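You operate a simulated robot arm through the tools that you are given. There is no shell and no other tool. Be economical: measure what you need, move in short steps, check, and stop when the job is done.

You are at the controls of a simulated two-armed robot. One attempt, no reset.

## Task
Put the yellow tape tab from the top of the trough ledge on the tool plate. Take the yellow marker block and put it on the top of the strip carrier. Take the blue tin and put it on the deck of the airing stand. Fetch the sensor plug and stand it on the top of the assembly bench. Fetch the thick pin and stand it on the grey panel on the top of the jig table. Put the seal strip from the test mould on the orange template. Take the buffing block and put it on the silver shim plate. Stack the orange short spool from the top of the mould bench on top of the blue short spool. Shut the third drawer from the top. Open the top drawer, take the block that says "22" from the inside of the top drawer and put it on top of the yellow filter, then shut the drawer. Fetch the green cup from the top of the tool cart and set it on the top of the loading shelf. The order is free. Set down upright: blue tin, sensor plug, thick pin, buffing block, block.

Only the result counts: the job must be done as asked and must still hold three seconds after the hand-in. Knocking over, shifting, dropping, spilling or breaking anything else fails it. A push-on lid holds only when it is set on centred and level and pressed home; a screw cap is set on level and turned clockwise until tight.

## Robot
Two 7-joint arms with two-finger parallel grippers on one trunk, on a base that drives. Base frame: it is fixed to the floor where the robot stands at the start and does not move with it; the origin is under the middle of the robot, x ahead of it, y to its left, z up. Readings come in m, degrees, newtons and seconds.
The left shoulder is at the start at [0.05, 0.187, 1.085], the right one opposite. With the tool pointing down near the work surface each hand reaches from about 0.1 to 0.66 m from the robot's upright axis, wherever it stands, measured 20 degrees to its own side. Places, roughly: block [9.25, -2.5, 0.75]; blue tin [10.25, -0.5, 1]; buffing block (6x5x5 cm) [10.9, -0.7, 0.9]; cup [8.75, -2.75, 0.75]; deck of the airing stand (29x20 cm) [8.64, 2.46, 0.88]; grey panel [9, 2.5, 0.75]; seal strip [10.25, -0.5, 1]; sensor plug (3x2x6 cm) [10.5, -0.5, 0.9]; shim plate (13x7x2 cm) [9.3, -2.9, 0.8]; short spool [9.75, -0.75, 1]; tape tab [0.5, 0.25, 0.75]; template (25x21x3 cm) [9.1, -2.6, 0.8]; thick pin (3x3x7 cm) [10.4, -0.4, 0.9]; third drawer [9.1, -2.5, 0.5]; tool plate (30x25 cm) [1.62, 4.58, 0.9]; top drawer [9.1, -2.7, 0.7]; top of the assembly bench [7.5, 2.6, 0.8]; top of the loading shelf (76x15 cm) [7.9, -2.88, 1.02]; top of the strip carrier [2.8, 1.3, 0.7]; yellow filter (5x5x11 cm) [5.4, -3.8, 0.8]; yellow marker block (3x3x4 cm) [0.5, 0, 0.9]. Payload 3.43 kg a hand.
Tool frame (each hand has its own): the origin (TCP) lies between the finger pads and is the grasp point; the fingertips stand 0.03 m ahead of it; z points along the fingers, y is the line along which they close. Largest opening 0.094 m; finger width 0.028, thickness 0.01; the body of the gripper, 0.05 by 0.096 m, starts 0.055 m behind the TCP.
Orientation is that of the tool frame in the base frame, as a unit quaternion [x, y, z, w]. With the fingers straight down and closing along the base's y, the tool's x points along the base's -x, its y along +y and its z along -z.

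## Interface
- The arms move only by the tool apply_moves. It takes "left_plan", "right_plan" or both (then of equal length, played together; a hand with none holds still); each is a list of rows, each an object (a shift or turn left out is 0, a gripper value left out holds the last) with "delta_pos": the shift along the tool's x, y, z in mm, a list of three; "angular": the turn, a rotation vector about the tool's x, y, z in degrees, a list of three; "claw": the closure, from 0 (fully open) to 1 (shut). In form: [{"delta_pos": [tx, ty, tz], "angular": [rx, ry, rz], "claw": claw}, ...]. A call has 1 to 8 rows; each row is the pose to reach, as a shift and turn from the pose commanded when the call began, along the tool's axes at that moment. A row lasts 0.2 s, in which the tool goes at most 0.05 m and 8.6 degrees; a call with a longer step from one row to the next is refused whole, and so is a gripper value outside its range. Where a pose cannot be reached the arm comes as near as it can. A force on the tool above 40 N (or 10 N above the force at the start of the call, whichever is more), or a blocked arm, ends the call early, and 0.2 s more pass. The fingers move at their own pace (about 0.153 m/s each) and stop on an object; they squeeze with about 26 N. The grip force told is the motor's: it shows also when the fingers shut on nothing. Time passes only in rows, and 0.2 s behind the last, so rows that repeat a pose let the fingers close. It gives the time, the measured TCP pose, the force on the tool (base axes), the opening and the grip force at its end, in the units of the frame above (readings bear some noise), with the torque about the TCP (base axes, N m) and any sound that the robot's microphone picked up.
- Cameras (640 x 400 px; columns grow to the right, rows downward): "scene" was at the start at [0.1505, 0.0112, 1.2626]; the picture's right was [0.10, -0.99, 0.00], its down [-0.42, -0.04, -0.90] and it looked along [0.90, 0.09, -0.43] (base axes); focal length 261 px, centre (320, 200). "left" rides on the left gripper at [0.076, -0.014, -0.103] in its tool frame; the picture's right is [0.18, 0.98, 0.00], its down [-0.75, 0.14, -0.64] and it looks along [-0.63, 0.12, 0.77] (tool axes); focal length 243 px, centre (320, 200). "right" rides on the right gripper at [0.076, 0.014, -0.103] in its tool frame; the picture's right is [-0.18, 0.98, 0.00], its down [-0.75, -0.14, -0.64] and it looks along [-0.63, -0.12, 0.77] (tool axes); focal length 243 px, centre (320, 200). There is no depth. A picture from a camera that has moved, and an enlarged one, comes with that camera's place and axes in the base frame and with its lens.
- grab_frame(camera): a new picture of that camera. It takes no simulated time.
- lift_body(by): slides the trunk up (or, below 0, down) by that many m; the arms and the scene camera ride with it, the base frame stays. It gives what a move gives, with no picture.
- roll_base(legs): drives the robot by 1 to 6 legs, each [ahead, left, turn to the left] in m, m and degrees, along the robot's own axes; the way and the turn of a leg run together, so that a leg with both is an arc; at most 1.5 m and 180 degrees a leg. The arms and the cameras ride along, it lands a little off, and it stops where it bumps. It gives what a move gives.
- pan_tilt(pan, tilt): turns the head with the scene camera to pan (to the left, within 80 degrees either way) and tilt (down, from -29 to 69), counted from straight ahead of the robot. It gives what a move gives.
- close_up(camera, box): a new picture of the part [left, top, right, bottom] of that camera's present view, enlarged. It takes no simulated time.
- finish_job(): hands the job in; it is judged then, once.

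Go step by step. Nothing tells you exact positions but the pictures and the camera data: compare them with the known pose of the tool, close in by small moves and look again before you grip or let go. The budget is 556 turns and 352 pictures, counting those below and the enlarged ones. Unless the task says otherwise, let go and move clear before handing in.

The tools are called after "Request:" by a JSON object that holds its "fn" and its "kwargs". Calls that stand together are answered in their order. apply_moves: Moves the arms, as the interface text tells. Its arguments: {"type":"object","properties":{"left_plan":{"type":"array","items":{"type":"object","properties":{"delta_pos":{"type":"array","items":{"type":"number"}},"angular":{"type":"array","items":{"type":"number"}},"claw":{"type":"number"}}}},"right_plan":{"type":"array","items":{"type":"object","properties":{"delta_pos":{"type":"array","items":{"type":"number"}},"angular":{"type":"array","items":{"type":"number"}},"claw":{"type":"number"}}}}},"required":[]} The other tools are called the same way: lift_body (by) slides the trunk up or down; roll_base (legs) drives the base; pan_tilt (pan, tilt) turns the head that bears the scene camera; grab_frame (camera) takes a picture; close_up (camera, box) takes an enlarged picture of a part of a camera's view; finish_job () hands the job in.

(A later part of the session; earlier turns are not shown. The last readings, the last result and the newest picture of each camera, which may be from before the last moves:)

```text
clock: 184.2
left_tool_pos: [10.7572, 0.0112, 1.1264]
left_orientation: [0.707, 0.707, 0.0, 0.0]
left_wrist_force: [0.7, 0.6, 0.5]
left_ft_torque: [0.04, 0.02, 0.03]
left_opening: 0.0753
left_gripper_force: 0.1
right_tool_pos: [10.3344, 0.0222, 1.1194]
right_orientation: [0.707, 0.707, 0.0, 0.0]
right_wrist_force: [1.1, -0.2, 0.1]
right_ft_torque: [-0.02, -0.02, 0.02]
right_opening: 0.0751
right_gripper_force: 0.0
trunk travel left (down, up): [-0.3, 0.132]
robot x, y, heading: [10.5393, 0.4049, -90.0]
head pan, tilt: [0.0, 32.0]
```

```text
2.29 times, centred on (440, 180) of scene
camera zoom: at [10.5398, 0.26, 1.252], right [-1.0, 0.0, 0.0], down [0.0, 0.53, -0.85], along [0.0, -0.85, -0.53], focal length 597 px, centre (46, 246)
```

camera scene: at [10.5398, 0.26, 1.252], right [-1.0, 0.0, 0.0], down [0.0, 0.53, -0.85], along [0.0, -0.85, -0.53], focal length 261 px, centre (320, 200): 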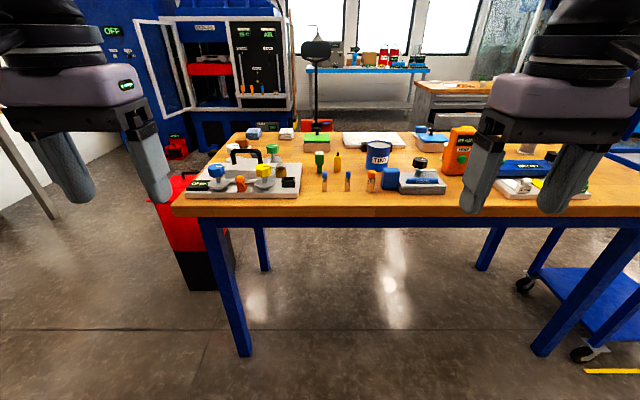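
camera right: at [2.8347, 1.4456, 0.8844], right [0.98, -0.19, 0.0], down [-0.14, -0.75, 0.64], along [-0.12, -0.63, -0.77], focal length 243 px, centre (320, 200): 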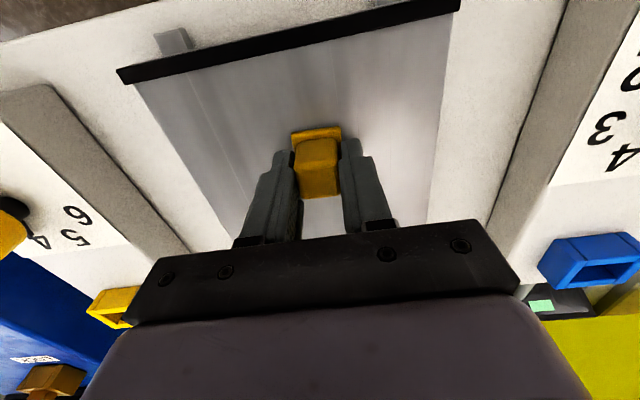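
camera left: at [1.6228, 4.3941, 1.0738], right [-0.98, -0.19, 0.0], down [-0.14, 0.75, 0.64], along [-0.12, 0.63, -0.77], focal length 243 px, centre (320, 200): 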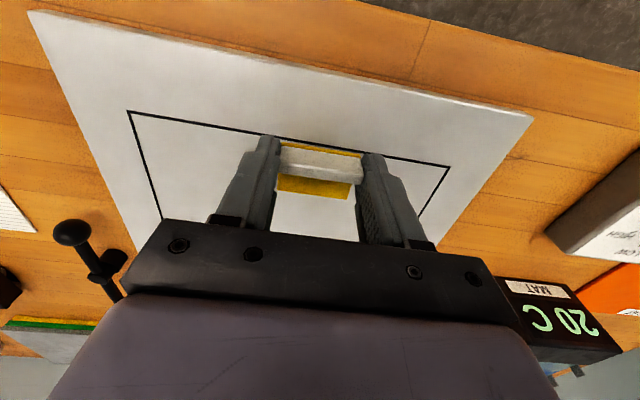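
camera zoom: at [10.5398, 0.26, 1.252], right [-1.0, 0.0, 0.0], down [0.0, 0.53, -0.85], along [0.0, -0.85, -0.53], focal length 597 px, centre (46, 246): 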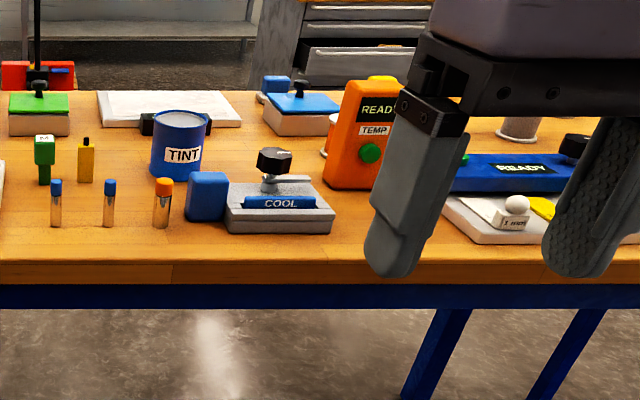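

I see the TINT tin, thin/thick pins, a green "M" piece and yellow plug, a "COOL" mould, and a brown block at about (10.84, −0.73). I'll get closer to inspect.

Request:
{"fn": "roll_base", "kwargs": {"legs": [[0.25, -0.15, 0]]}}

Request:
{"fn": "pan_tilt", "kwargs": {"pan": 0, "tilt": 42}}

Request:
{"fn": "close_up", "kwargs": {"camera": "scene", "box": [180, 80, 340, 200]}}

Request:
{"fn": "close_up", "kwargs": {"camera": "scene", "box": [300, 80, 460, 200]}}

Request:
{"fn": "grab_frame", "kwargs": {"camera": "scene"}}

```text
clock: 186.2
left_tool_pos: [10.6104, -0.2407, 1.126]
left_orientation: [0.706, 0.708, 0.0, 0.0]
left_wrist_force: [0.6, -0.5, 0.1]
left_ft_torque: [0.03, -0.02, -0.01]
left_opening: 0.0752
left_gripper_force: 0.2
right_tool_pos: [10.1855, -0.229, 1.1178]
right_orientation: [0.707, 0.707, 0.0, 0.0]
right_wrist_force: [0.2, 0.3, -0.6]
right_ft_torque: [0.01, -0.05, -0.01]
right_opening: 0.0754
right_gripper_force: 0.0
trunk travel left (down, up): [-0.3, 0.132]
robot x, y, heading: [10.3965, 0.1548, -90.1]
head pan, tilt: [0.0, 32.0]
```

```text
clock: 186.9
left_tool_pos: [10.6081, -0.2396, 1.1255]
left_orientation: [0.707, 0.707, -0.001, 0.001]
left_wrist_force: [0.5, 0.5, -0.5]
left_ft_torque: [0.03, 0.01, 0.0]
left_opening: 0.0754
left_gripper_force: 0.1
right_tool_pos: [10.1864, -0.2293, 1.1195]
right_orientation: [0.707, 0.707, 0.0, 0.0]
right_wrist_force: [0.6, -1.1, -0.3]
right_ft_torque: [0.01, 0.0, 0.0]
right_opening: 0.0751
right_gripper_force: 0.1
trunk travel left (down, up): [-0.3, 0.132]
robot x, y, heading: [10.3893, 0.1571, -90.2]
head pan, tilt: [0.0, 42.0]
```

```text
3.33 times, centred on (260, 140) of scene
camera zoom: at [10.3921, 0.0151, 1.2369], right [-1.0, 0.0, 0.0], down [0.0, 0.67, -0.74], along [0.0, -0.74, -0.67], focal length 871 px, centre (520, 400)
```

zoom: 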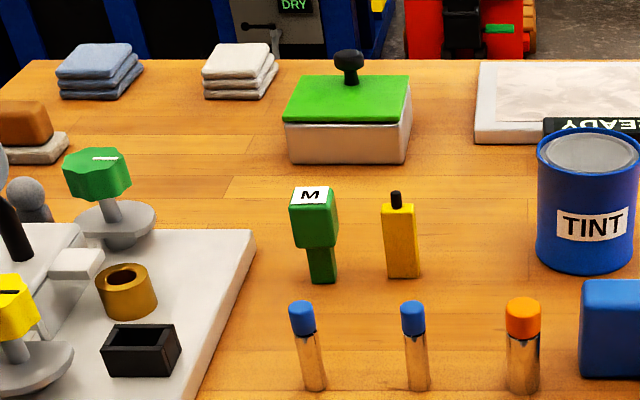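

```text
3.33 times, centred on (380, 140) of scene
camera zoom: at [10.3921, 0.0151, 1.2369], right [-1.0, 0.0, 0.0], down [0.0, 0.67, -0.74], along [0.0, -0.74, -0.67], focal length 871 px, centre (120, 400)
```

zoom: 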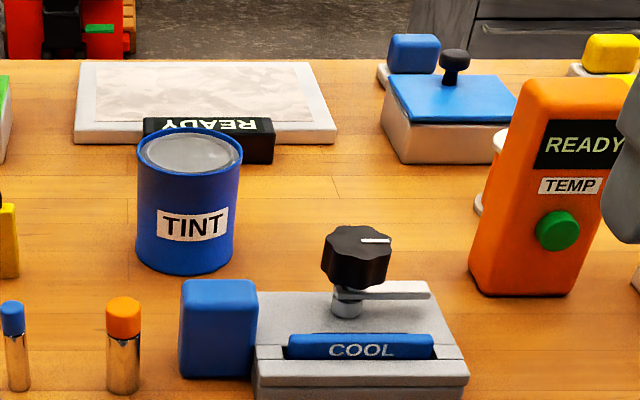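

```text
294 pictures are left
camera scene: at [10.3921, 0.0151, 1.2369], right [-1.0, 0.0, 0.0], down [0.0, 0.67, -0.74], along [0.0, -0.74, -0.67], focal length 261 px, centre (320, 200)
```

scene: 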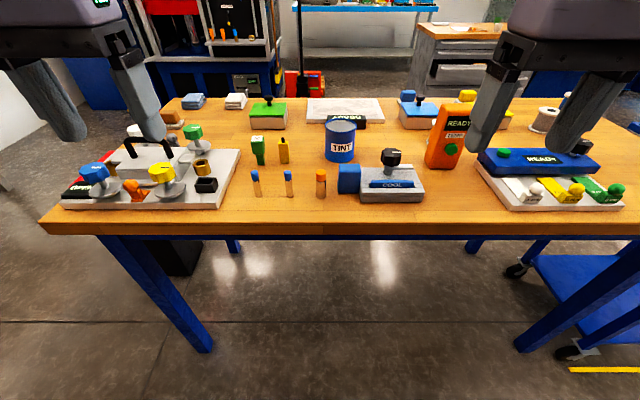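

Table top is z≈0.865. Two candidates for the sensor plug (green "M" and yellow with a black nub); I'll look closer at them.

Request:
{"fn": "close_up", "kwargs": {"camera": "scene", "box": [240, 125, 300, 170]}}

Request:
{"fn": "grab_frame", "kwargs": {"camera": "left"}}

Request:
{"fn": "close_up", "kwargs": {"camera": "scene", "box": [330, 140, 440, 210]}}

```text
8.89 times, centred on (270, 148) of scene
camera zoom: at [10.3921, 0.0151, 1.2369], right [-1.0, 0.0, 0.0], down [0.0, 0.67, -0.74], along [0.0, -0.74, -0.67], focal length 2323 px, centre (764, 667)
```

zoom: 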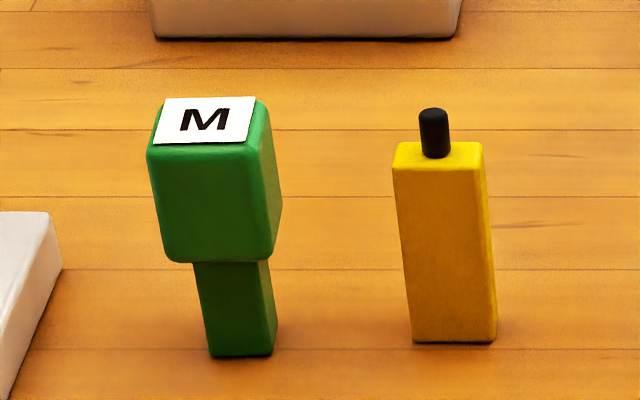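

```text
292 pictures are left
camera left: at [10.5939, -0.1634, 1.2289], right [0.98, 0.18, 0.0], down [0.14, -0.75, 0.64], along [0.12, -0.63, -0.77], focal length 243 px, centre (320, 200)
```

left: 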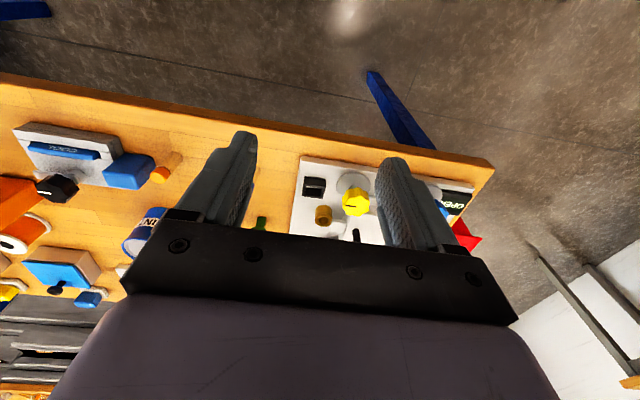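

```text
5.71 times, centred on (385, 175) of scene
camera zoom: at [10.3921, 0.0151, 1.2369], right [-1.0, 0.0, 0.0], down [0.0, 0.67, -0.74], along [0.0, -0.74, -0.67], focal length 1493 px, centre (-51, 343)
```

zoom: 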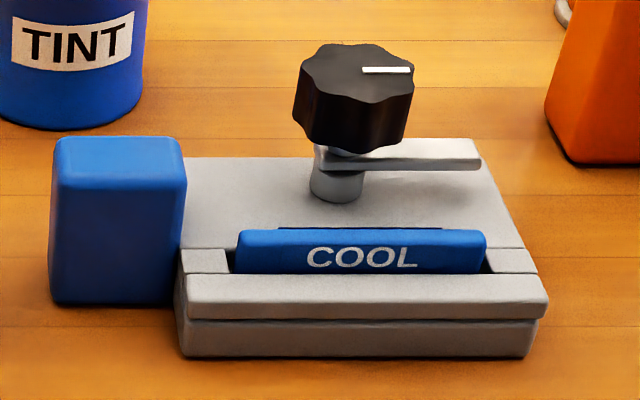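

Request:
{"fn": "close_up", "kwargs": {"camera": "scene", "box": [460, 90, 640, 215]}}

Request:
{"fn": "grab_frame", "kwargs": {"camera": "right"}}

Request:
{"fn": "close_up", "kwargs": {"camera": "scene", "box": [40, 85, 240, 225]}}

```text
3.20 times, centred on (550, 152) of scene
camera zoom: at [10.3921, 0.0151, 1.2369], right [-1.0, 0.0, 0.0], down [0.0, 0.67, -0.74], along [0.0, -0.74, -0.67], focal length 836 px, centre (-416, 352)
```

zoom: 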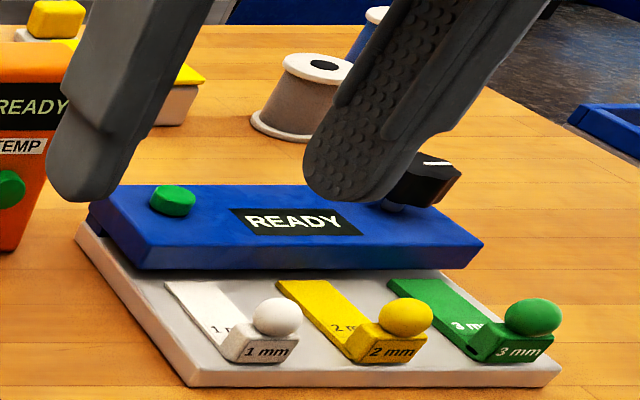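

```text
289 pictures are left
camera right: at [10.201, -0.1522, 1.2213], right [0.98, -0.18, 0.0], down [-0.14, -0.75, 0.64], along [-0.12, -0.63, -0.77], focal length 243 px, centre (320, 200)
```

right: 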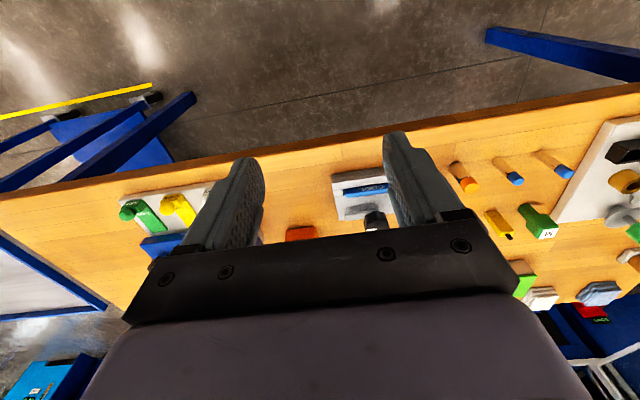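

```text
2.86 times, centred on (140, 155) of scene
camera zoom: at [10.3921, 0.0151, 1.2369], right [-1.0, 0.0, 0.0], down [0.0, 0.67, -0.74], along [0.0, -0.74, -0.67], focal length 747 px, centre (834, 329)
```

zoom: 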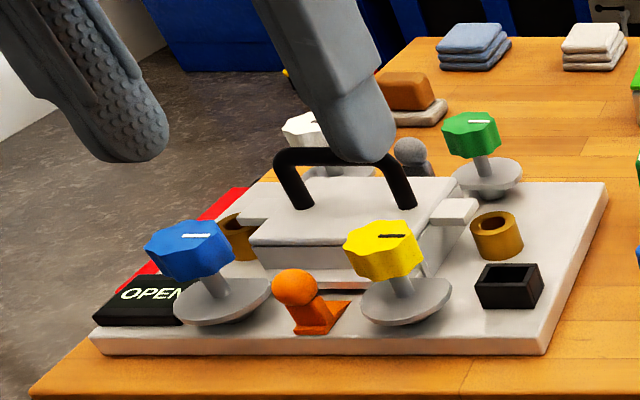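

The yellow plug with the cable nub fits the 3x2x6 cm sensor plug; the COOL device is the test mould with its blue strip. First I'll look at the spools at the right end of the bench.

Request:
{"fn": "roll_base", "kwargs": {"legs": [[0, -0.4, 0]]}}

Request:
{"fn": "pan_tilt", "kwargs": {"pan": 0, "tilt": 35}}

Request:
{"fn": "grab_frame", "kwargs": {"camera": "scene"}}

Request:
{"fn": "close_up", "kwargs": {"camera": "scene", "box": [320, 70, 520, 210]}}

```text
clock: 189.4
left_tool_pos: [10.199, -0.2395, 1.1266]
left_orientation: [0.706, 0.709, -0.001, 0.001]
left_wrist_force: [-0.1, -0.3, 0.1]
left_ft_torque: [0.02, -0.01, -0.01]
left_opening: 0.0751
left_gripper_force: 0.1
right_tool_pos: [9.7771, -0.2293, 1.1191]
right_orientation: [0.706, 0.708, 0.001, 0.0]
right_wrist_force: [-0.2, 0.3, 0.2]
right_ft_torque: [-0.01, -0.02, 0.0]
right_opening: 0.0752
right_gripper_force: 0.0
trunk travel left (down, up): [-0.3, 0.132]
robot x, y, heading: [9.985, 0.1522, -89.7]
head pan, tilt: [0.0, 42.0]
```

```text
clock: 190.1
left_tool_pos: [10.1999, -0.2402, 1.1252]
left_orientation: [0.706, 0.708, -0.001, 0.001]
left_wrist_force: [0.6, -0.5, 0.2]
left_ft_torque: [0.02, -0.01, 0.01]
left_opening: 0.0751
left_gripper_force: 0.1
right_tool_pos: [9.7784, -0.2305, 1.1197]
right_orientation: [0.706, 0.708, -0.001, 0.0]
right_wrist_force: [-0.4, 0.9, 0.5]
right_ft_torque: [0.03, 0.02, 0.03]
right_opening: 0.075
right_gripper_force: 0.0
trunk travel left (down, up): [-0.3, 0.132]
robot x, y, heading: [9.978, 0.1527, -89.8]
head pan, tilt: [0.0, 35.0]
```

```text
287 pictures are left
camera scene: at [9.982, 0.0101, 1.2473], right [-1.0, 0.0, 0.0], down [0.0, 0.57, -0.82], along [0.0, -0.82, -0.57], focal length 261 px, centre (320, 200)
```

scene: 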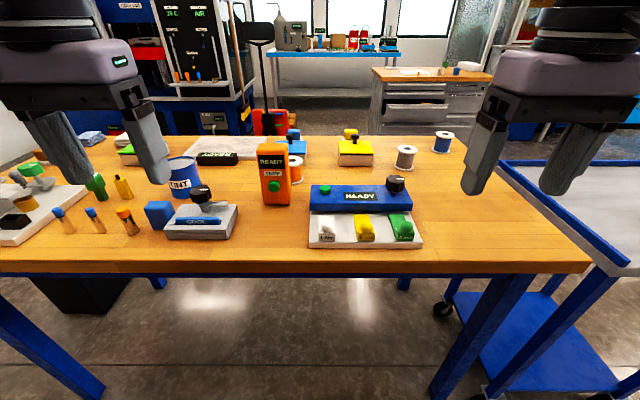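

```text
2.86 times, centred on (420, 140) of scene
camera zoom: at [9.982, 0.0101, 1.2473], right [-1.0, 0.0, 0.0], down [0.0, 0.57, -0.82], along [0.0, -0.82, -0.57], focal length 747 px, centre (34, 371)
```

zoom: 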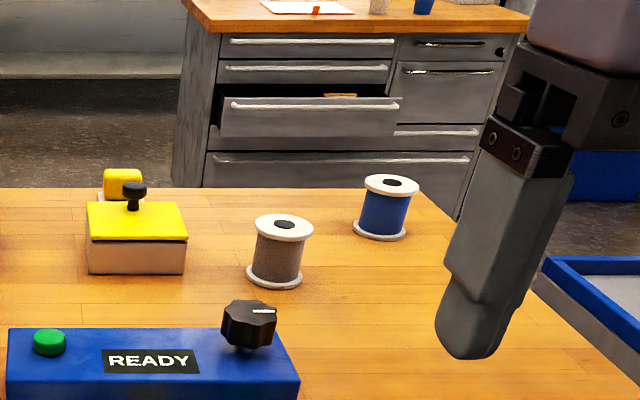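

The orange spool sits behind the tall TEMP box and the blue spool at the back right, so spools are best handled from the back side later. First I'll fetch the tin (right hand) and thick pin from the front.

Request:
{"fn": "roll_base", "kwargs": {"legs": [[0.12, 0.47, 0]]}}

Request:
{"fn": "pan_tilt", "kwargs": {"pan": 0, "tilt": 45}}

Request:
{"fn": "grab_frame", "kwargs": {"camera": "scene"}}

Request:
{"fn": "grab_frame", "kwargs": {"camera": "right"}}

```text
clock: 193.0
left_tool_pos: [10.6734, -0.3581, 1.1262]
left_orientation: [0.705, 0.709, -0.002, 0.001]
left_wrist_force: [0.1, -0.2, 0.2]
left_ft_torque: [0.04, 0.0, 0.0]
left_opening: 0.0751
left_gripper_force: 0.0
right_tool_pos: [10.2524, -0.3497, 1.118]
right_orientation: [0.705, 0.709, 0.0, -0.001]
right_wrist_force: [-0.3, 0.3, -0.3]
right_ft_torque: [0.01, 0.03, -0.03]
right_opening: 0.0752
right_gripper_force: 0.0
trunk travel left (down, up): [-0.3, 0.132]
robot x, y, heading: [10.4538, 0.0363, -89.8]
head pan, tilt: [0.0, 35.0]
```

```text
clock: 193.7
left_tool_pos: [10.6732, -0.3583, 1.1254]
left_orientation: [0.705, 0.709, -0.001, 0.001]
left_wrist_force: [0.1, 0.6, 0.8]
left_ft_torque: [0.01, 0.0, 0.0]
left_opening: 0.0752
left_gripper_force: 0.0
right_tool_pos: [10.2525, -0.349, 1.1194]
right_orientation: [0.705, 0.709, 0.0, 0.0]
right_wrist_force: [0.4, 0.0, 0.4]
right_ft_torque: [0.0, 0.0, 0.04]
right_opening: 0.0751
right_gripper_force: 0.1
trunk travel left (down, up): [-0.3, 0.132]
robot x, y, heading: [10.4541, 0.0365, -89.6]
head pan, tilt: [0.0, 45.0]
```

```text
285 pictures are left
camera scene: at [10.4559, -0.1017, 1.2325], right [-1.0, 0.0, 0.0], down [0.0, 0.71, -0.71], along [0.0, -0.71, -0.71], focal length 261 px, centre (320, 200)
```

scene: 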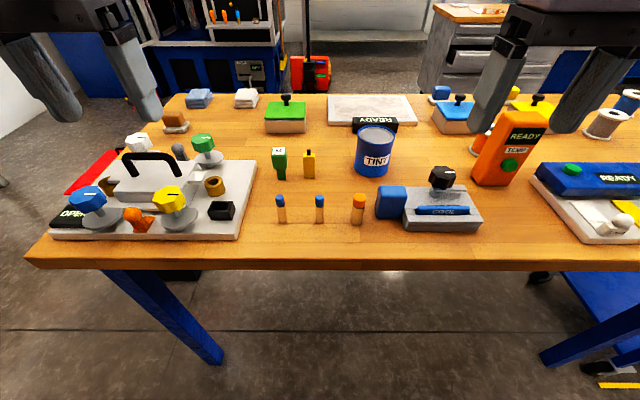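

```text
284 pictures are left
camera right: at [10.2656, -0.2721, 1.2213], right [0.98, -0.18, 0.0], down [-0.14, -0.75, 0.64], along [-0.12, -0.63, -0.77], focal length 243 px, centre (320, 200)
```

right: 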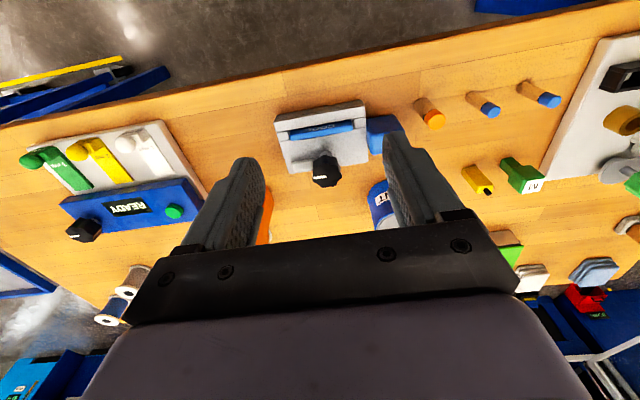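

Tin centre is about (10.341, −0.581), top z≈0.951, diameter ≈0.078. I'll open the right hand fully and move above it.

Request:
{"fn": "apply_moves", "kwargs": {"right_plan": [{"delta_pos": [-39, 15, 10], "claw": 0}, {"delta_pos": [-78, 30, 20], "claw": 0}, {"delta_pos": [-116, 44, 30]}, {"delta_pos": [-155, 59, 40]}, {"delta_pos": [-194, 74, 50]}, {"delta_pos": [-232, 88, 60]}]}}

Request:
{"fn": "grab_frame", "kwargs": {"camera": "right"}}

Request:
{"fn": "grab_frame", "kwargs": {"camera": "scene"}}

```text
clock: 195.1
left_tool_pos: [10.6719, -0.3596, 1.1256]
left_orientation: [0.706, 0.708, 0.0, 0.001]
left_wrist_force: [-0.5, -1.1, 0.8]
left_ft_torque: [0.02, -0.1, 0.01]
left_opening: 0.0757
left_gripper_force: 0.1
right_tool_pos: [10.3307, -0.5666, 1.0521]
right_orientation: [0.704, 0.71, 0.0, 0.001]
right_wrist_force: [-0.4, 0.6, -0.3]
right_ft_torque: [0.03, -0.05, 0.01]
right_opening: 0.0941
right_gripper_force: 0.1
right hand out of reach, approached as far as the arm can: row 6
trunk travel left (down, up): [-0.3, 0.132]
robot x, y, heading: [10.4564, 0.0337, -89.6]
head pan, tilt: [0.0, 45.0]
```

```text
283 pictures are left
camera right: at [10.3454, -0.4886, 1.154], right [0.98, -0.18, 0.0], down [-0.14, -0.75, 0.64], along [-0.11, -0.63, -0.77], focal length 243 px, centre (320, 200)
```

right: 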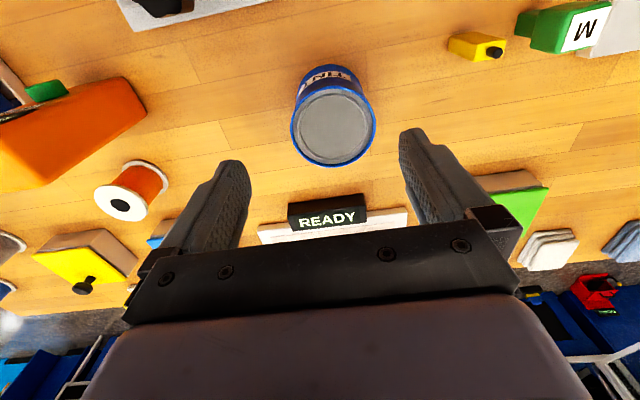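

```text
282 pictures are left
camera scene: at [10.4533, -0.1024, 1.2324], right [-1.0, 0.0, 0.0], down [0.0, 0.71, -0.71], along [0.0, -0.71, -0.71], focal length 261 px, centre (320, 200)
```

scene: 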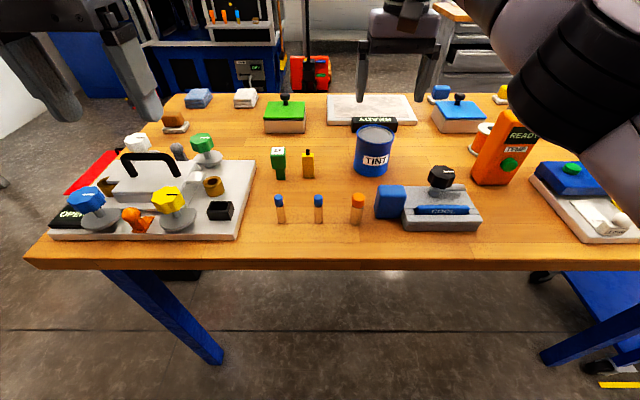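

Slightly out of reach; the tin centre is confirmed at (10.342, −0.581). I'll nudge the base 3 cm forward and 6 cm left, then re-centre.

Request:
{"fn": "roll_base", "kwargs": {"legs": [[0.03, 0.06, 0]]}}

```text
clock: 196.1
left_tool_pos: [10.7337, -0.3871, 1.1271]
left_orientation: [0.705, 0.709, -0.001, 0.001]
left_wrist_force: [0.8, -1.0, 0.0]
left_ft_torque: [-0.01, -0.01, -0.02]
left_opening: 0.0753
left_gripper_force: 0.1
right_tool_pos: [10.3951, -0.5941, 1.053]
right_orientation: [0.706, 0.709, 0.0, 0.0]
right_wrist_force: [0.3, -0.5, 0.7]
right_ft_torque: [0.03, 0.02, 0.02]
right_opening: 0.094
right_gripper_force: 0.0
trunk travel left (down, up): [-0.3, 0.132]
robot x, y, heading: [10.5122, 0.0094, -89.8]
head pan, tilt: [0.0, 45.0]
```

Request:
{"fn": "apply_moves", "kwargs": {"right_plan": [{"delta_pos": [7, -26, 0]}, {"delta_pos": [13, -53, 0]}, {"delta_pos": [13, -53, 0]}]}}

Request:
{"fn": "grab_frame", "kwargs": {"camera": "right"}}

```text
clock: 196.9
left_tool_pos: [10.7342, -0.3872, 1.1266]
left_orientation: [0.705, 0.709, -0.001, 0.001]
left_wrist_force: [0.0, 1.3, -1.0]
left_ft_torque: [0.02, 0.0, -0.04]
left_opening: 0.0751
left_gripper_force: 0.1
right_tool_pos: [10.3388, -0.5814, 1.0521]
right_orientation: [0.705, 0.709, 0.001, 0.001]
right_wrist_force: [0.2, 0.1, 0.4]
right_ft_torque: [0.01, 0.03, -0.03]
right_opening: 0.0939
right_gripper_force: 0.2
trunk travel left (down, up): [-0.3, 0.132]
robot x, y, heading: [10.5178, 0.0096, -89.8]
head pan, tilt: [0.0, 45.0]
```

```text
281 pictures are left
camera right: at [10.3533, -0.5048, 1.1546], right [0.98, -0.18, 0.0], down [-0.14, -0.75, 0.64], along [-0.11, -0.63, -0.77], focal length 243 px, centre (320, 200)
```

right: 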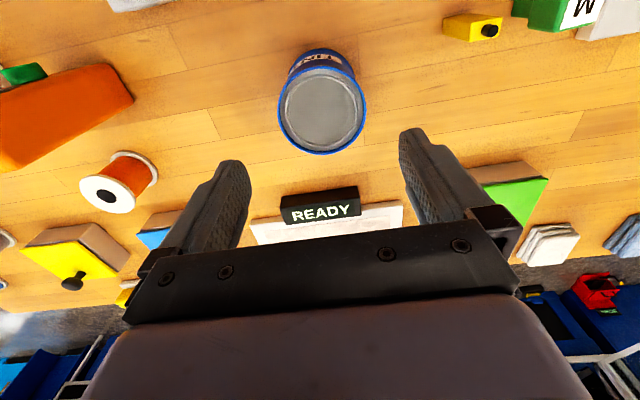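

Well centred. Lowering to just above the rim, then over it.

Request:
{"fn": "apply_moves", "kwargs": {"right_plan": [{"delta_pos": [0, 2, 35]}, {"delta_pos": [0, 2, 68]}]}}

Request:
{"fn": "grab_frame", "kwargs": {"camera": "right"}}

```text
clock: 197.5
left_tool_pos: [10.7328, -0.3872, 1.1259]
left_orientation: [0.705, 0.709, -0.001, 0.0]
left_wrist_force: [0.7, -0.2, 0.2]
left_ft_torque: [0.0, 0.0, 0.02]
left_opening: 0.075
left_gripper_force: 0.1
right_tool_pos: [10.3414, -0.5809, 0.9848]
right_orientation: [0.706, 0.709, 0.0, 0.0]
right_wrist_force: [0.0, -0.6, -0.8]
right_ft_torque: [0.05, 0.0, 0.0]
right_opening: 0.0943
right_gripper_force: 0.0
trunk travel left (down, up): [-0.3, 0.132]
robot x, y, heading: [10.5126, 0.0102, -89.8]
head pan, tilt: [0.0, 45.0]
```

```text
280 pictures are left
camera right: at [10.3559, -0.5046, 1.0864], right [0.98, -0.18, 0.0], down [-0.14, -0.75, 0.64], along [-0.11, -0.63, -0.77], focal length 243 px, centre (320, 200)
```

right: 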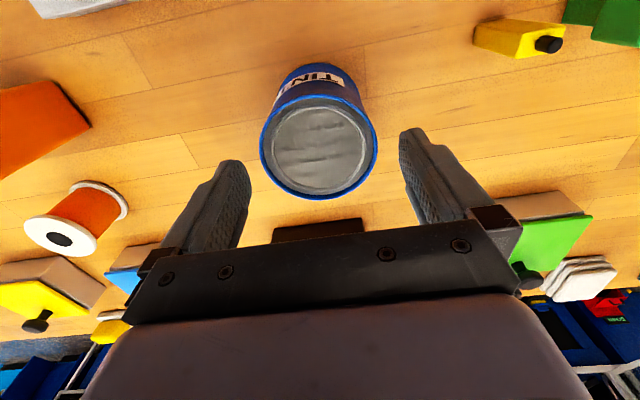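

Request:
{"fn": "apply_moves", "kwargs": {"right_plan": [{"delta_pos": [0, 0, 25]}, {"delta_pos": [0, 0, 50]}, {"delta_pos": [0, 0, 72]}, {"delta_pos": [0, 0, 72], "claw": 1}, {"delta_pos": [0, 0, 72], "claw": 1}, {"delta_pos": [0, 0, 72], "claw": 1}]}}

Request:
{"fn": "grab_frame", "kwargs": {"camera": "right"}}

```text
clock: 198.9
left_tool_pos: [10.7335, -0.3867, 1.1265]
left_orientation: [0.705, 0.709, 0.0, 0.001]
left_wrist_force: [0.3, -0.7, -0.2]
left_ft_torque: [0.0, -0.01, -0.01]
left_opening: 0.0752
left_gripper_force: 0.1
right_tool_pos: [10.3429, -0.5819, 0.9115]
right_orientation: [0.706, 0.709, -0.001, 0.001]
right_wrist_force: [-2.0, -1.6, 3.6]
right_ft_torque: [0.17, 0.21, 0.08]
right_opening: 0.0797
right_gripper_force: 26.0
trunk travel left (down, up): [-0.3, 0.132]
robot x, y, heading: [10.5167, 0.0082, -89.5]
head pan, tilt: [0.0, 45.0]
```

```text
279 pictures are left
camera right: at [10.3559, -0.505, 1.0147], right [0.98, -0.18, 0.0], down [-0.14, -0.75, 0.64], along [-0.12, -0.63, -0.77], focal length 243 px, centre (320, 200)
```

right: 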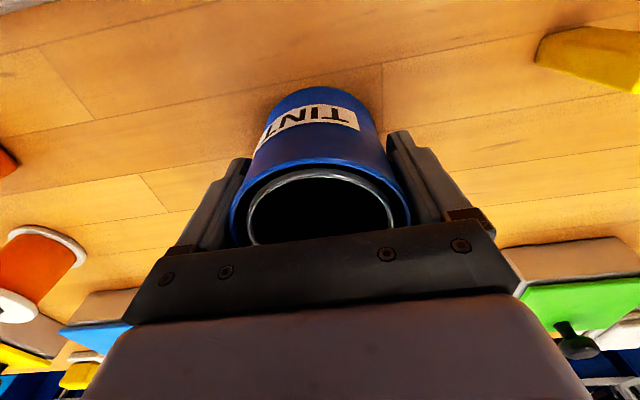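

Tin gripped. Lift straight up, then bring it back toward me.

Request:
{"fn": "apply_moves", "kwargs": {"right_plan": [{"delta_pos": [0, 0, -45]}, {"delta_pos": [0, 0, -90]}, {"delta_pos": [0, 0, -135]}, {"delta_pos": [0, 0, -180]}, {"delta_pos": [35, -15, -205]}, {"delta_pos": [75, -30, -215]}, {"delta_pos": [115, -45, -220]}, {"delta_pos": [155, -60, -220]}]}}

Request:
{"fn": "grab_frame", "kwargs": {"camera": "scene"}}

Request:
{"fn": "grab_frame", "kwargs": {"camera": "left"}}

```text
clock: 200.7
left_tool_pos: [10.7332, -0.3873, 1.1267]
left_orientation: [0.705, 0.709, -0.001, 0.001]
left_wrist_force: [0.1, 0.5, -0.1]
left_ft_torque: [-0.02, -0.02, 0.01]
left_opening: 0.0752
left_gripper_force: 0.0
right_tool_pos: [10.2817, -0.427, 1.1318]
right_orientation: [0.705, 0.709, -0.001, -0.001]
right_wrist_force: [0.1, 0.6, -3.4]
right_ft_torque: [0.0, 0.01, -0.01]
right_opening: 0.0798
right_gripper_force: 26.0
trunk travel left (down, up): [-0.3, 0.132]
robot x, y, heading: [10.5143, 0.0121, -89.7]
head pan, tilt: [0.0, 45.0]
```

```text
278 pictures are left
camera scene: at [10.5156, -0.1306, 1.2325], right [-1.0, 0.0, 0.0], down [0.0, 0.71, -0.71], along [0.0, -0.71, -0.71], focal length 261 px, centre (320, 200)
```

scene: 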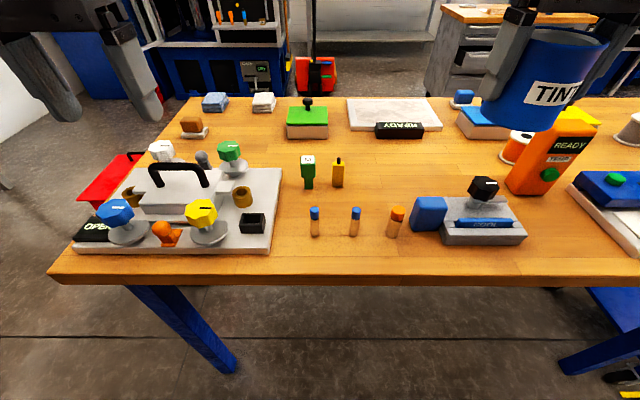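

```text
277 pictures are left
camera left: at [10.7182, -0.3103, 1.2292], right [0.98, 0.19, 0.0], down [0.15, -0.75, 0.64], along [0.12, -0.63, -0.76], focal length 243 px, centre (320, 200)
```

left: 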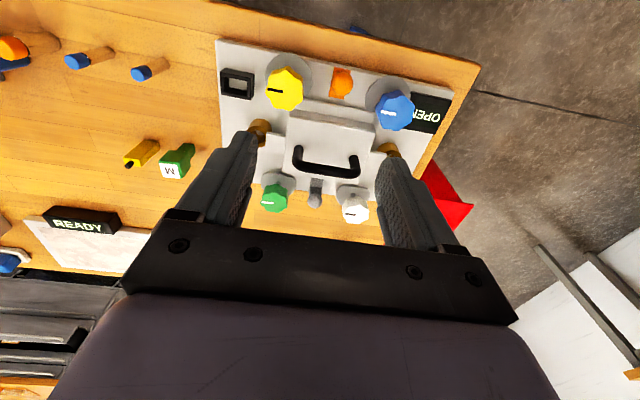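

Tin is held level. The thick pin has a block close beside it along x, so I'll turn the left gripper 90° to close along y; first shift the base right 0.3 m.

Request:
{"fn": "apply_moves", "kwargs": {"left_plan": [{"angular": [0, 0, 8.5]}, {"angular": [0, 0, 17]}, {"angular": [0, 0, 25.5]}, {"angular": [0, 0, 34]}, {"angular": [0, 0, 42.5]}, {"angular": [0, 0, 51]}, {"angular": [0, 0, 59.5]}, {"angular": [0, 0, 68]}], "right_plan": [{"delta_pos": [0, 0, -10]}, {"delta_pos": [0, 0, -20]}, {"delta_pos": [0, 0, -30]}, {"delta_pos": [0, 0, -40]}, {"delta_pos": [0, 0, -40]}, {"delta_pos": [0, 0, -40]}, {"delta_pos": [0, 0, -40]}, {"delta_pos": [0, 0, -40]}]}}

Request:
{"fn": "roll_base", "kwargs": {"legs": [[0, -0.3, 0]]}}

Request:
{"fn": "apply_moves", "kwargs": {"left_plan": [{"angular": [0, 0, 8]}, {"angular": [0, 0, 15]}, {"angular": [0, 0, 22]}]}}

Request:
{"fn": "grab_frame", "kwargs": {"camera": "scene"}}

Request:
{"fn": "grab_frame", "kwargs": {"camera": "left"}}

```text
clock: 202.5
left_tool_pos: [10.7021, -0.3492, 1.1113]
left_orientation: [0.981, 0.193, 0.0, 0.002]
left_wrist_force: [0.8, 0.3, -0.2]
left_ft_torque: [0.02, 0.0, 0.01]
left_opening: 0.0752
left_gripper_force: 0.1
left hand out of reach, approached as far as the arm can: row 7, 8
right_tool_pos: [10.2825, -0.4269, 1.172]
right_orientation: [0.705, 0.709, 0.0, 0.0]
right_wrist_force: [-0.3, -0.8, -4.0]
right_ft_torque: [0.02, 0.0, -0.01]
right_opening: 0.0798
right_gripper_force: 26.1
trunk travel left (down, up): [-0.3, 0.132]
robot x, y, heading: [10.5131, 0.0088, -89.6]
head pan, tilt: [0.0, 45.0]
```

```text
clock: 204.6
left_tool_pos: [10.4075, -0.3499, 1.1123]
left_orientation: [0.981, 0.196, 0.0, 0.002]
left_wrist_force: [-0.8, -0.1, 0.0]
left_ft_torque: [-0.02, -0.04, 0.01]
left_opening: 0.0752
left_gripper_force: 0.1
right_tool_pos: [9.9894, -0.4289, 1.1727]
right_orientation: [0.705, 0.709, 0.0, 0.0]
right_wrist_force: [0.3, -1.0, -3.5]
right_ft_torque: [0.01, -0.01, 0.01]
right_opening: 0.0798
right_gripper_force: 26.3
trunk travel left (down, up): [-0.3, 0.132]
robot x, y, heading: [10.2187, 0.0054, -89.4]
head pan, tilt: [0.0, 45.0]
```

```text
clock: 205.4
left_tool_pos: [10.3624, -0.2805, 1.0908]
left_orientation: [1.0, 0.006, -0.001, 0.002]
left_wrist_force: [-0.8, 0.2, 0.7]
left_ft_torque: [-0.01, 0.01, -0.01]
left_opening: 0.0751
left_gripper_force: 0.1
left hand out of reach, approached as far as the arm can: row 1, 2, 3
right_tool_pos: [9.99, -0.429, 1.1717]
right_orientation: [0.705, 0.71, 0.0, 0.0]
right_wrist_force: [0.6, 1.4, -2.2]
right_ft_torque: [0.0, -0.04, 0.04]
right_opening: 0.0798
right_gripper_force: 25.6
trunk travel left (down, up): [-0.3, 0.132]
robot x, y, heading: [10.2246, 0.0059, -89.5]
head pan, tilt: [0.0, 45.0]
```

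```text
276 pictures are left
camera scene: at [10.222, -0.1327, 1.2325], right [-1.0, -0.01, 0.0], down [0.0, 0.71, -0.71], along [0.01, -0.71, -0.71], focal length 261 px, centre (320, 200)
```

scene: 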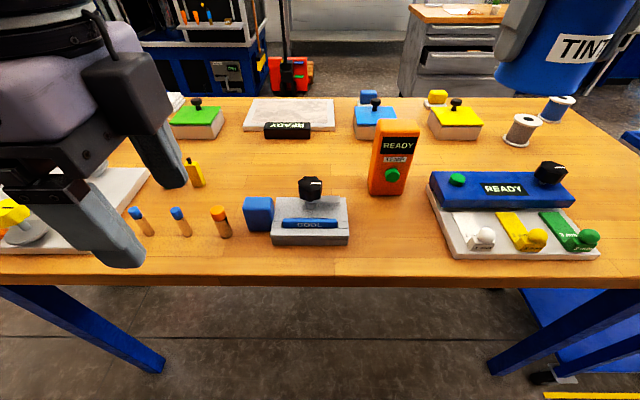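

```text
275 pictures are left
camera left: at [10.4385, -0.2651, 1.1943], right [0.19, -0.98, 0.0], down [-0.75, -0.15, 0.64], along [-0.63, -0.13, -0.77], focal length 243 px, centre (320, 200)
```

left: 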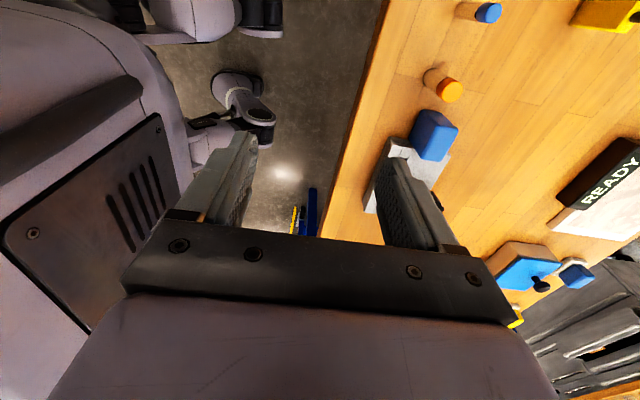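

The wrist turn pulled the hand back a little. I'll move it above the pin at a lower height and see whether it reaches.

Request:
{"fn": "apply_moves", "kwargs": {"left_plan": [{"delta_pos": [0, 10, 20]}, {"delta_pos": [0, 25, 50]}, {"delta_pos": [0, 40, 80]}, {"delta_pos": [0, 50, 90]}]}}

Request:
{"fn": "grab_frame", "kwargs": {"camera": "left"}}

```text
clock: 206.4
left_tool_pos: [10.3466, -0.2989, 1.0067]
left_orientation: [1.0, 0.006, 0.0, 0.002]
left_wrist_force: [-0.7, -0.1, 0.5]
left_ft_torque: [0.02, 0.01, 0.03]
left_opening: 0.0752
left_gripper_force: 0.0
left hand out of reach, approached as far as the arm can: row 1, 2, 3, 4
right_tool_pos: [9.9903, -0.4285, 1.1705]
right_orientation: [0.705, 0.709, 0.0, 0.0]
right_wrist_force: [-0.2, 0.9, -3.3]
right_ft_torque: [0.03, -0.02, 0.01]
right_opening: 0.0797
right_gripper_force: 25.8
trunk travel left (down, up): [-0.3, 0.132]
robot x, y, heading: [10.2191, 0.0057, -89.3]
head pan, tilt: [0.0, 45.0]
```

```text
274 pictures are left
camera left: at [10.4226, -0.2821, 1.1096], right [0.2, -0.98, 0.0], down [-0.75, -0.15, 0.64], along [-0.63, -0.13, -0.77], focal length 243 px, centre (320, 200)
```

left: 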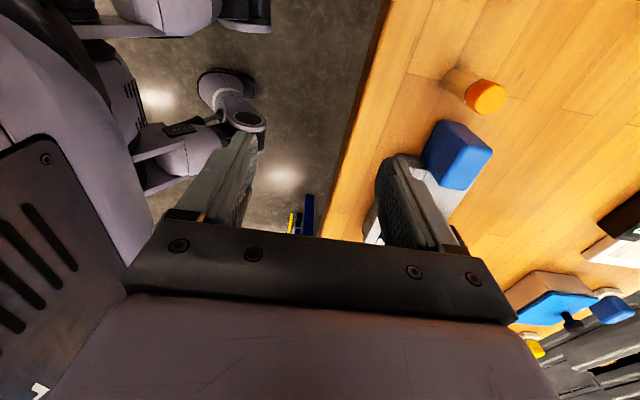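

That orientation is beyond the wrist. A 45° turn is enough: one finger passes in front of the block, the other behind the pin. I'll rotate back to that.

Request:
{"fn": "apply_moves", "kwargs": {"left_plan": [{"delta_pos": [0, 0, 0], "angular": [0, 0, -8], "claw": 0.3}, {"angular": [0, 0, -16]}, {"angular": [0, 0, -24]}, {"angular": [0, 0, -32]}, {"angular": [0, 0, -40]}, {"angular": [0, 0, -45]}, {"angular": [0, 0, -45]}]}}

Request:
{"fn": "grab_frame", "kwargs": {"camera": "left"}}

Request:
{"fn": "grab_frame", "kwargs": {"camera": "scene"}}

```text
clock: 208.0
left_tool_pos: [10.3482, -0.2975, 1.0069]
left_orientation: [0.922, 0.388, -0.001, 0.002]
left_wrist_force: [-0.3, 0.7, 0.0]
left_ft_torque: [0.04, 0.01, -0.01]
left_opening: 0.0658
left_gripper_force: 0.0
right_tool_pos: [9.9898, -0.4296, 1.1719]
right_orientation: [0.705, 0.709, 0.0, 0.0]
right_wrist_force: [-0.3, 0.3, -2.8]
right_ft_torque: [0.03, 0.0, -0.03]
right_opening: 0.0798
right_gripper_force: 25.7
trunk travel left (down, up): [-0.3, 0.132]
robot x, y, heading: [10.2215, 0.0084, -89.5]
head pan, tilt: [0.0, 45.0]
```

```text
273 pictures are left
camera left: at [10.3903, -0.2326, 1.1108], right [0.83, -0.55, 0.0], down [-0.42, -0.64, 0.64], along [-0.36, -0.54, -0.76], focal length 243 px, centre (320, 200)
```

left: 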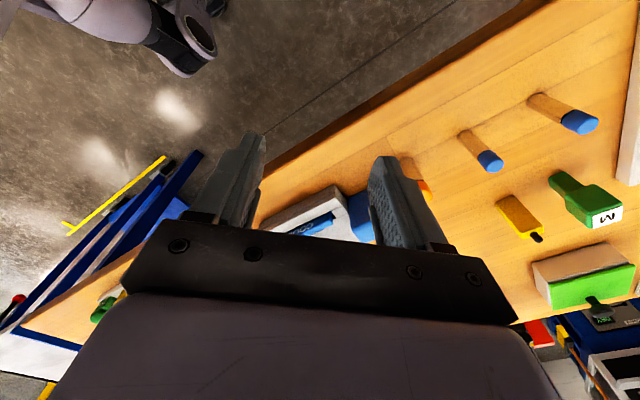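

```text
272 pictures are left
camera scene: at [10.2222, -0.1328, 1.2325], right [-1.0, -0.01, 0.0], down [0.0, 0.71, -0.71], along [0.0, -0.71, -0.71], focal length 261 px, centre (320, 200)
```

scene: 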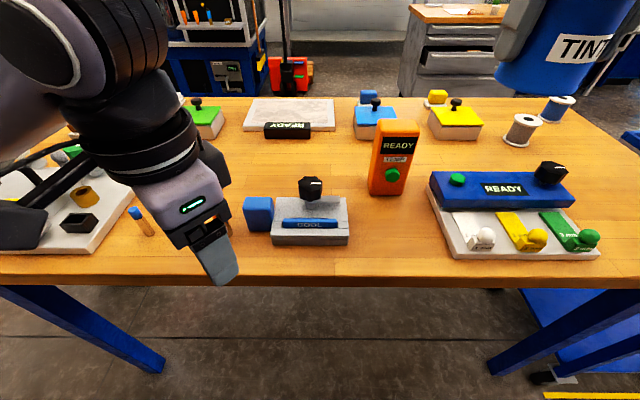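

Request:
{"fn": "apply_moves", "kwargs": {"left_plan": [{"delta_pos": [-18, 37, 0]}, {"delta_pos": [-36, 74, 0]}, {"delta_pos": [-53, 111, 10]}, {"delta_pos": [-53, 111, 10]}]}}

Request:
{"fn": "grab_frame", "kwargs": {"camera": "left"}}

Request:
{"fn": "grab_frame", "kwargs": {"camera": "scene"}}

```text
clock: 209.0
left_tool_pos: [10.389, -0.4146, 0.9965]
left_orientation: [0.922, 0.388, -0.001, 0.002]
left_wrist_force: [1.4, -0.2, -0.1]
left_ft_torque: [-0.01, -0.01, 0.03]
left_opening: 0.0658
left_gripper_force: 0.0
right_tool_pos: [9.9907, -0.4287, 1.1717]
right_orientation: [0.705, 0.71, 0.0, 0.001]
right_wrist_force: [0.2, 0.5, -3.1]
right_ft_torque: [0.03, 0.02, -0.03]
right_opening: 0.0799
right_gripper_force: 26.1
trunk travel left (down, up): [-0.3, 0.132]
robot x, y, heading: [10.2212, 0.0087, -89.6]
head pan, tilt: [0.0, 45.0]
```

```text
271 pictures are left
camera left: at [10.432, -0.349, 1.1011], right [0.83, -0.56, 0.0], down [-0.43, -0.64, 0.64], along [-0.36, -0.54, -0.77], focal length 243 px, centre (320, 200)
```

left: 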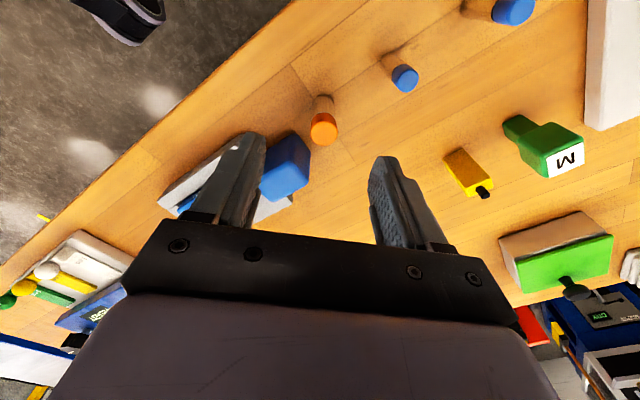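

```text
270 pictures are left
camera scene: at [10.2222, -0.1327, 1.2325], right [-1.0, -0.01, 0.0], down [0.0, 0.71, -0.71], along [0.0, -0.71, -0.71], focal length 261 px, centre (320, 200)
```

scene: 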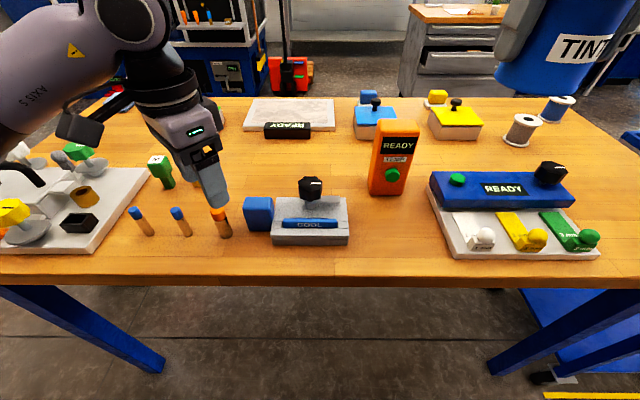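

Request:
{"fn": "close_up", "kwargs": {"camera": "left", "box": [220, 80, 380, 210]}}

Request:
{"fn": "close_up", "kwargs": {"camera": "scene", "box": [190, 180, 290, 260]}}

```text
3.08 times, centred on (300, 145) of left
camera zoom: at [10.432, -0.349, 1.1011], right [0.83, -0.56, 0.0], down [-0.43, -0.64, 0.64], along [-0.36, -0.54, -0.77], focal length 746 px, centre (382, 369)
```

zoom: 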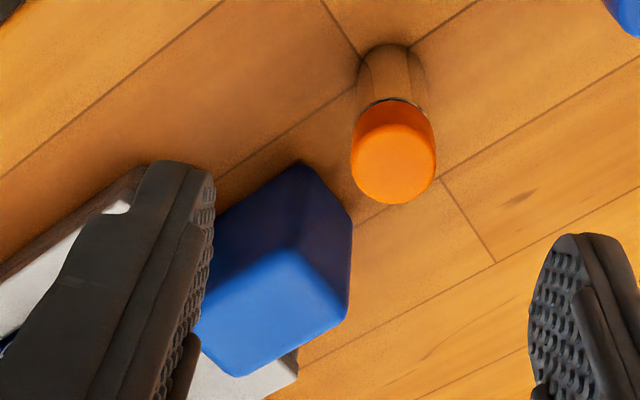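

```text
5.00 times, centred on (240, 220) of scene
camera zoom: at [10.2222, -0.1327, 1.2325], right [-1.0, -0.01, 0.0], down [0.0, 0.71, -0.71], along [0.0, -0.71, -0.71], focal length 1306 px, centre (720, 100)
```

zoom: 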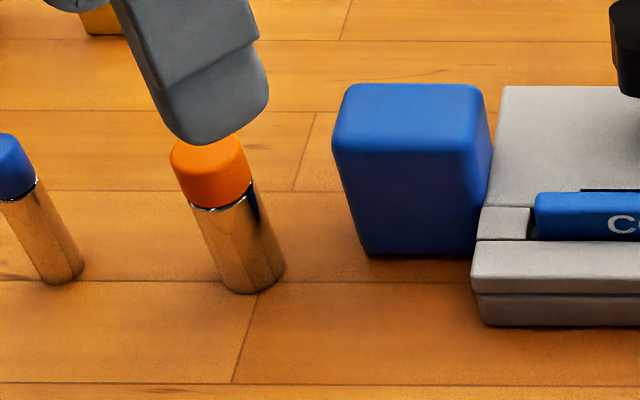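

The gap is wider than feared (~2.4 cm) and the pin is centred. Lowering and gripping.

Request:
{"fn": "apply_moves", "kwargs": {"left_plan": [{"delta_pos": [1, 1, 45]}, {"delta_pos": [1, 1, 88]}, {"delta_pos": [1, 1, 88], "claw": 1}, {"delta_pos": [1, 1, 88], "claw": 1}, {"delta_pos": [1, 1, 88], "claw": 1}]}}

Request:
{"fn": "grab_frame", "kwargs": {"camera": "left"}}

```text
clock: 210.2
left_tool_pos: [10.3913, -0.4132, 0.9117]
left_orientation: [0.922, 0.388, -0.002, 0.002]
left_wrist_force: [-0.5, -0.2, 2.2]
left_ft_torque: [-0.03, -0.02, 0.01]
left_opening: 0.0209
left_gripper_force: 26.2
right_tool_pos: [9.99, -0.4291, 1.172]
right_orientation: [0.705, 0.709, 0.0, 0.001]
right_wrist_force: [-0.1, -0.5, -3.3]
right_ft_torque: [0.01, -0.01, 0.02]
right_opening: 0.0797
right_gripper_force: 26.0
trunk travel left (down, up): [-0.3, 0.132]
robot x, y, heading: [10.2181, 0.0042, -89.3]
head pan, tilt: [0.0, 45.0]
```

```text
267 pictures are left
camera left: at [10.434, -0.3483, 1.0143], right [0.83, -0.56, 0.0], down [-0.43, -0.64, 0.64], along [-0.36, -0.54, -0.76], focal length 243 px, centre (320, 200)
```

left: 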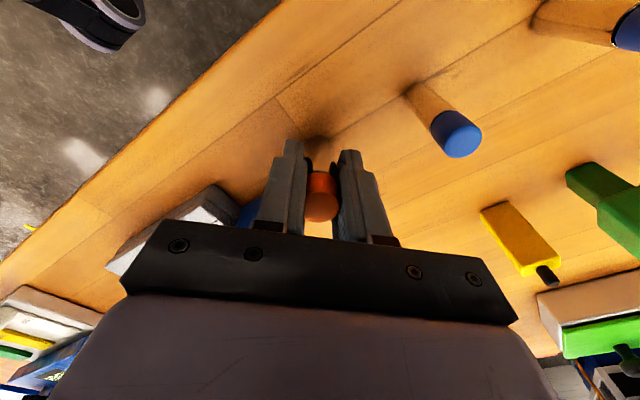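

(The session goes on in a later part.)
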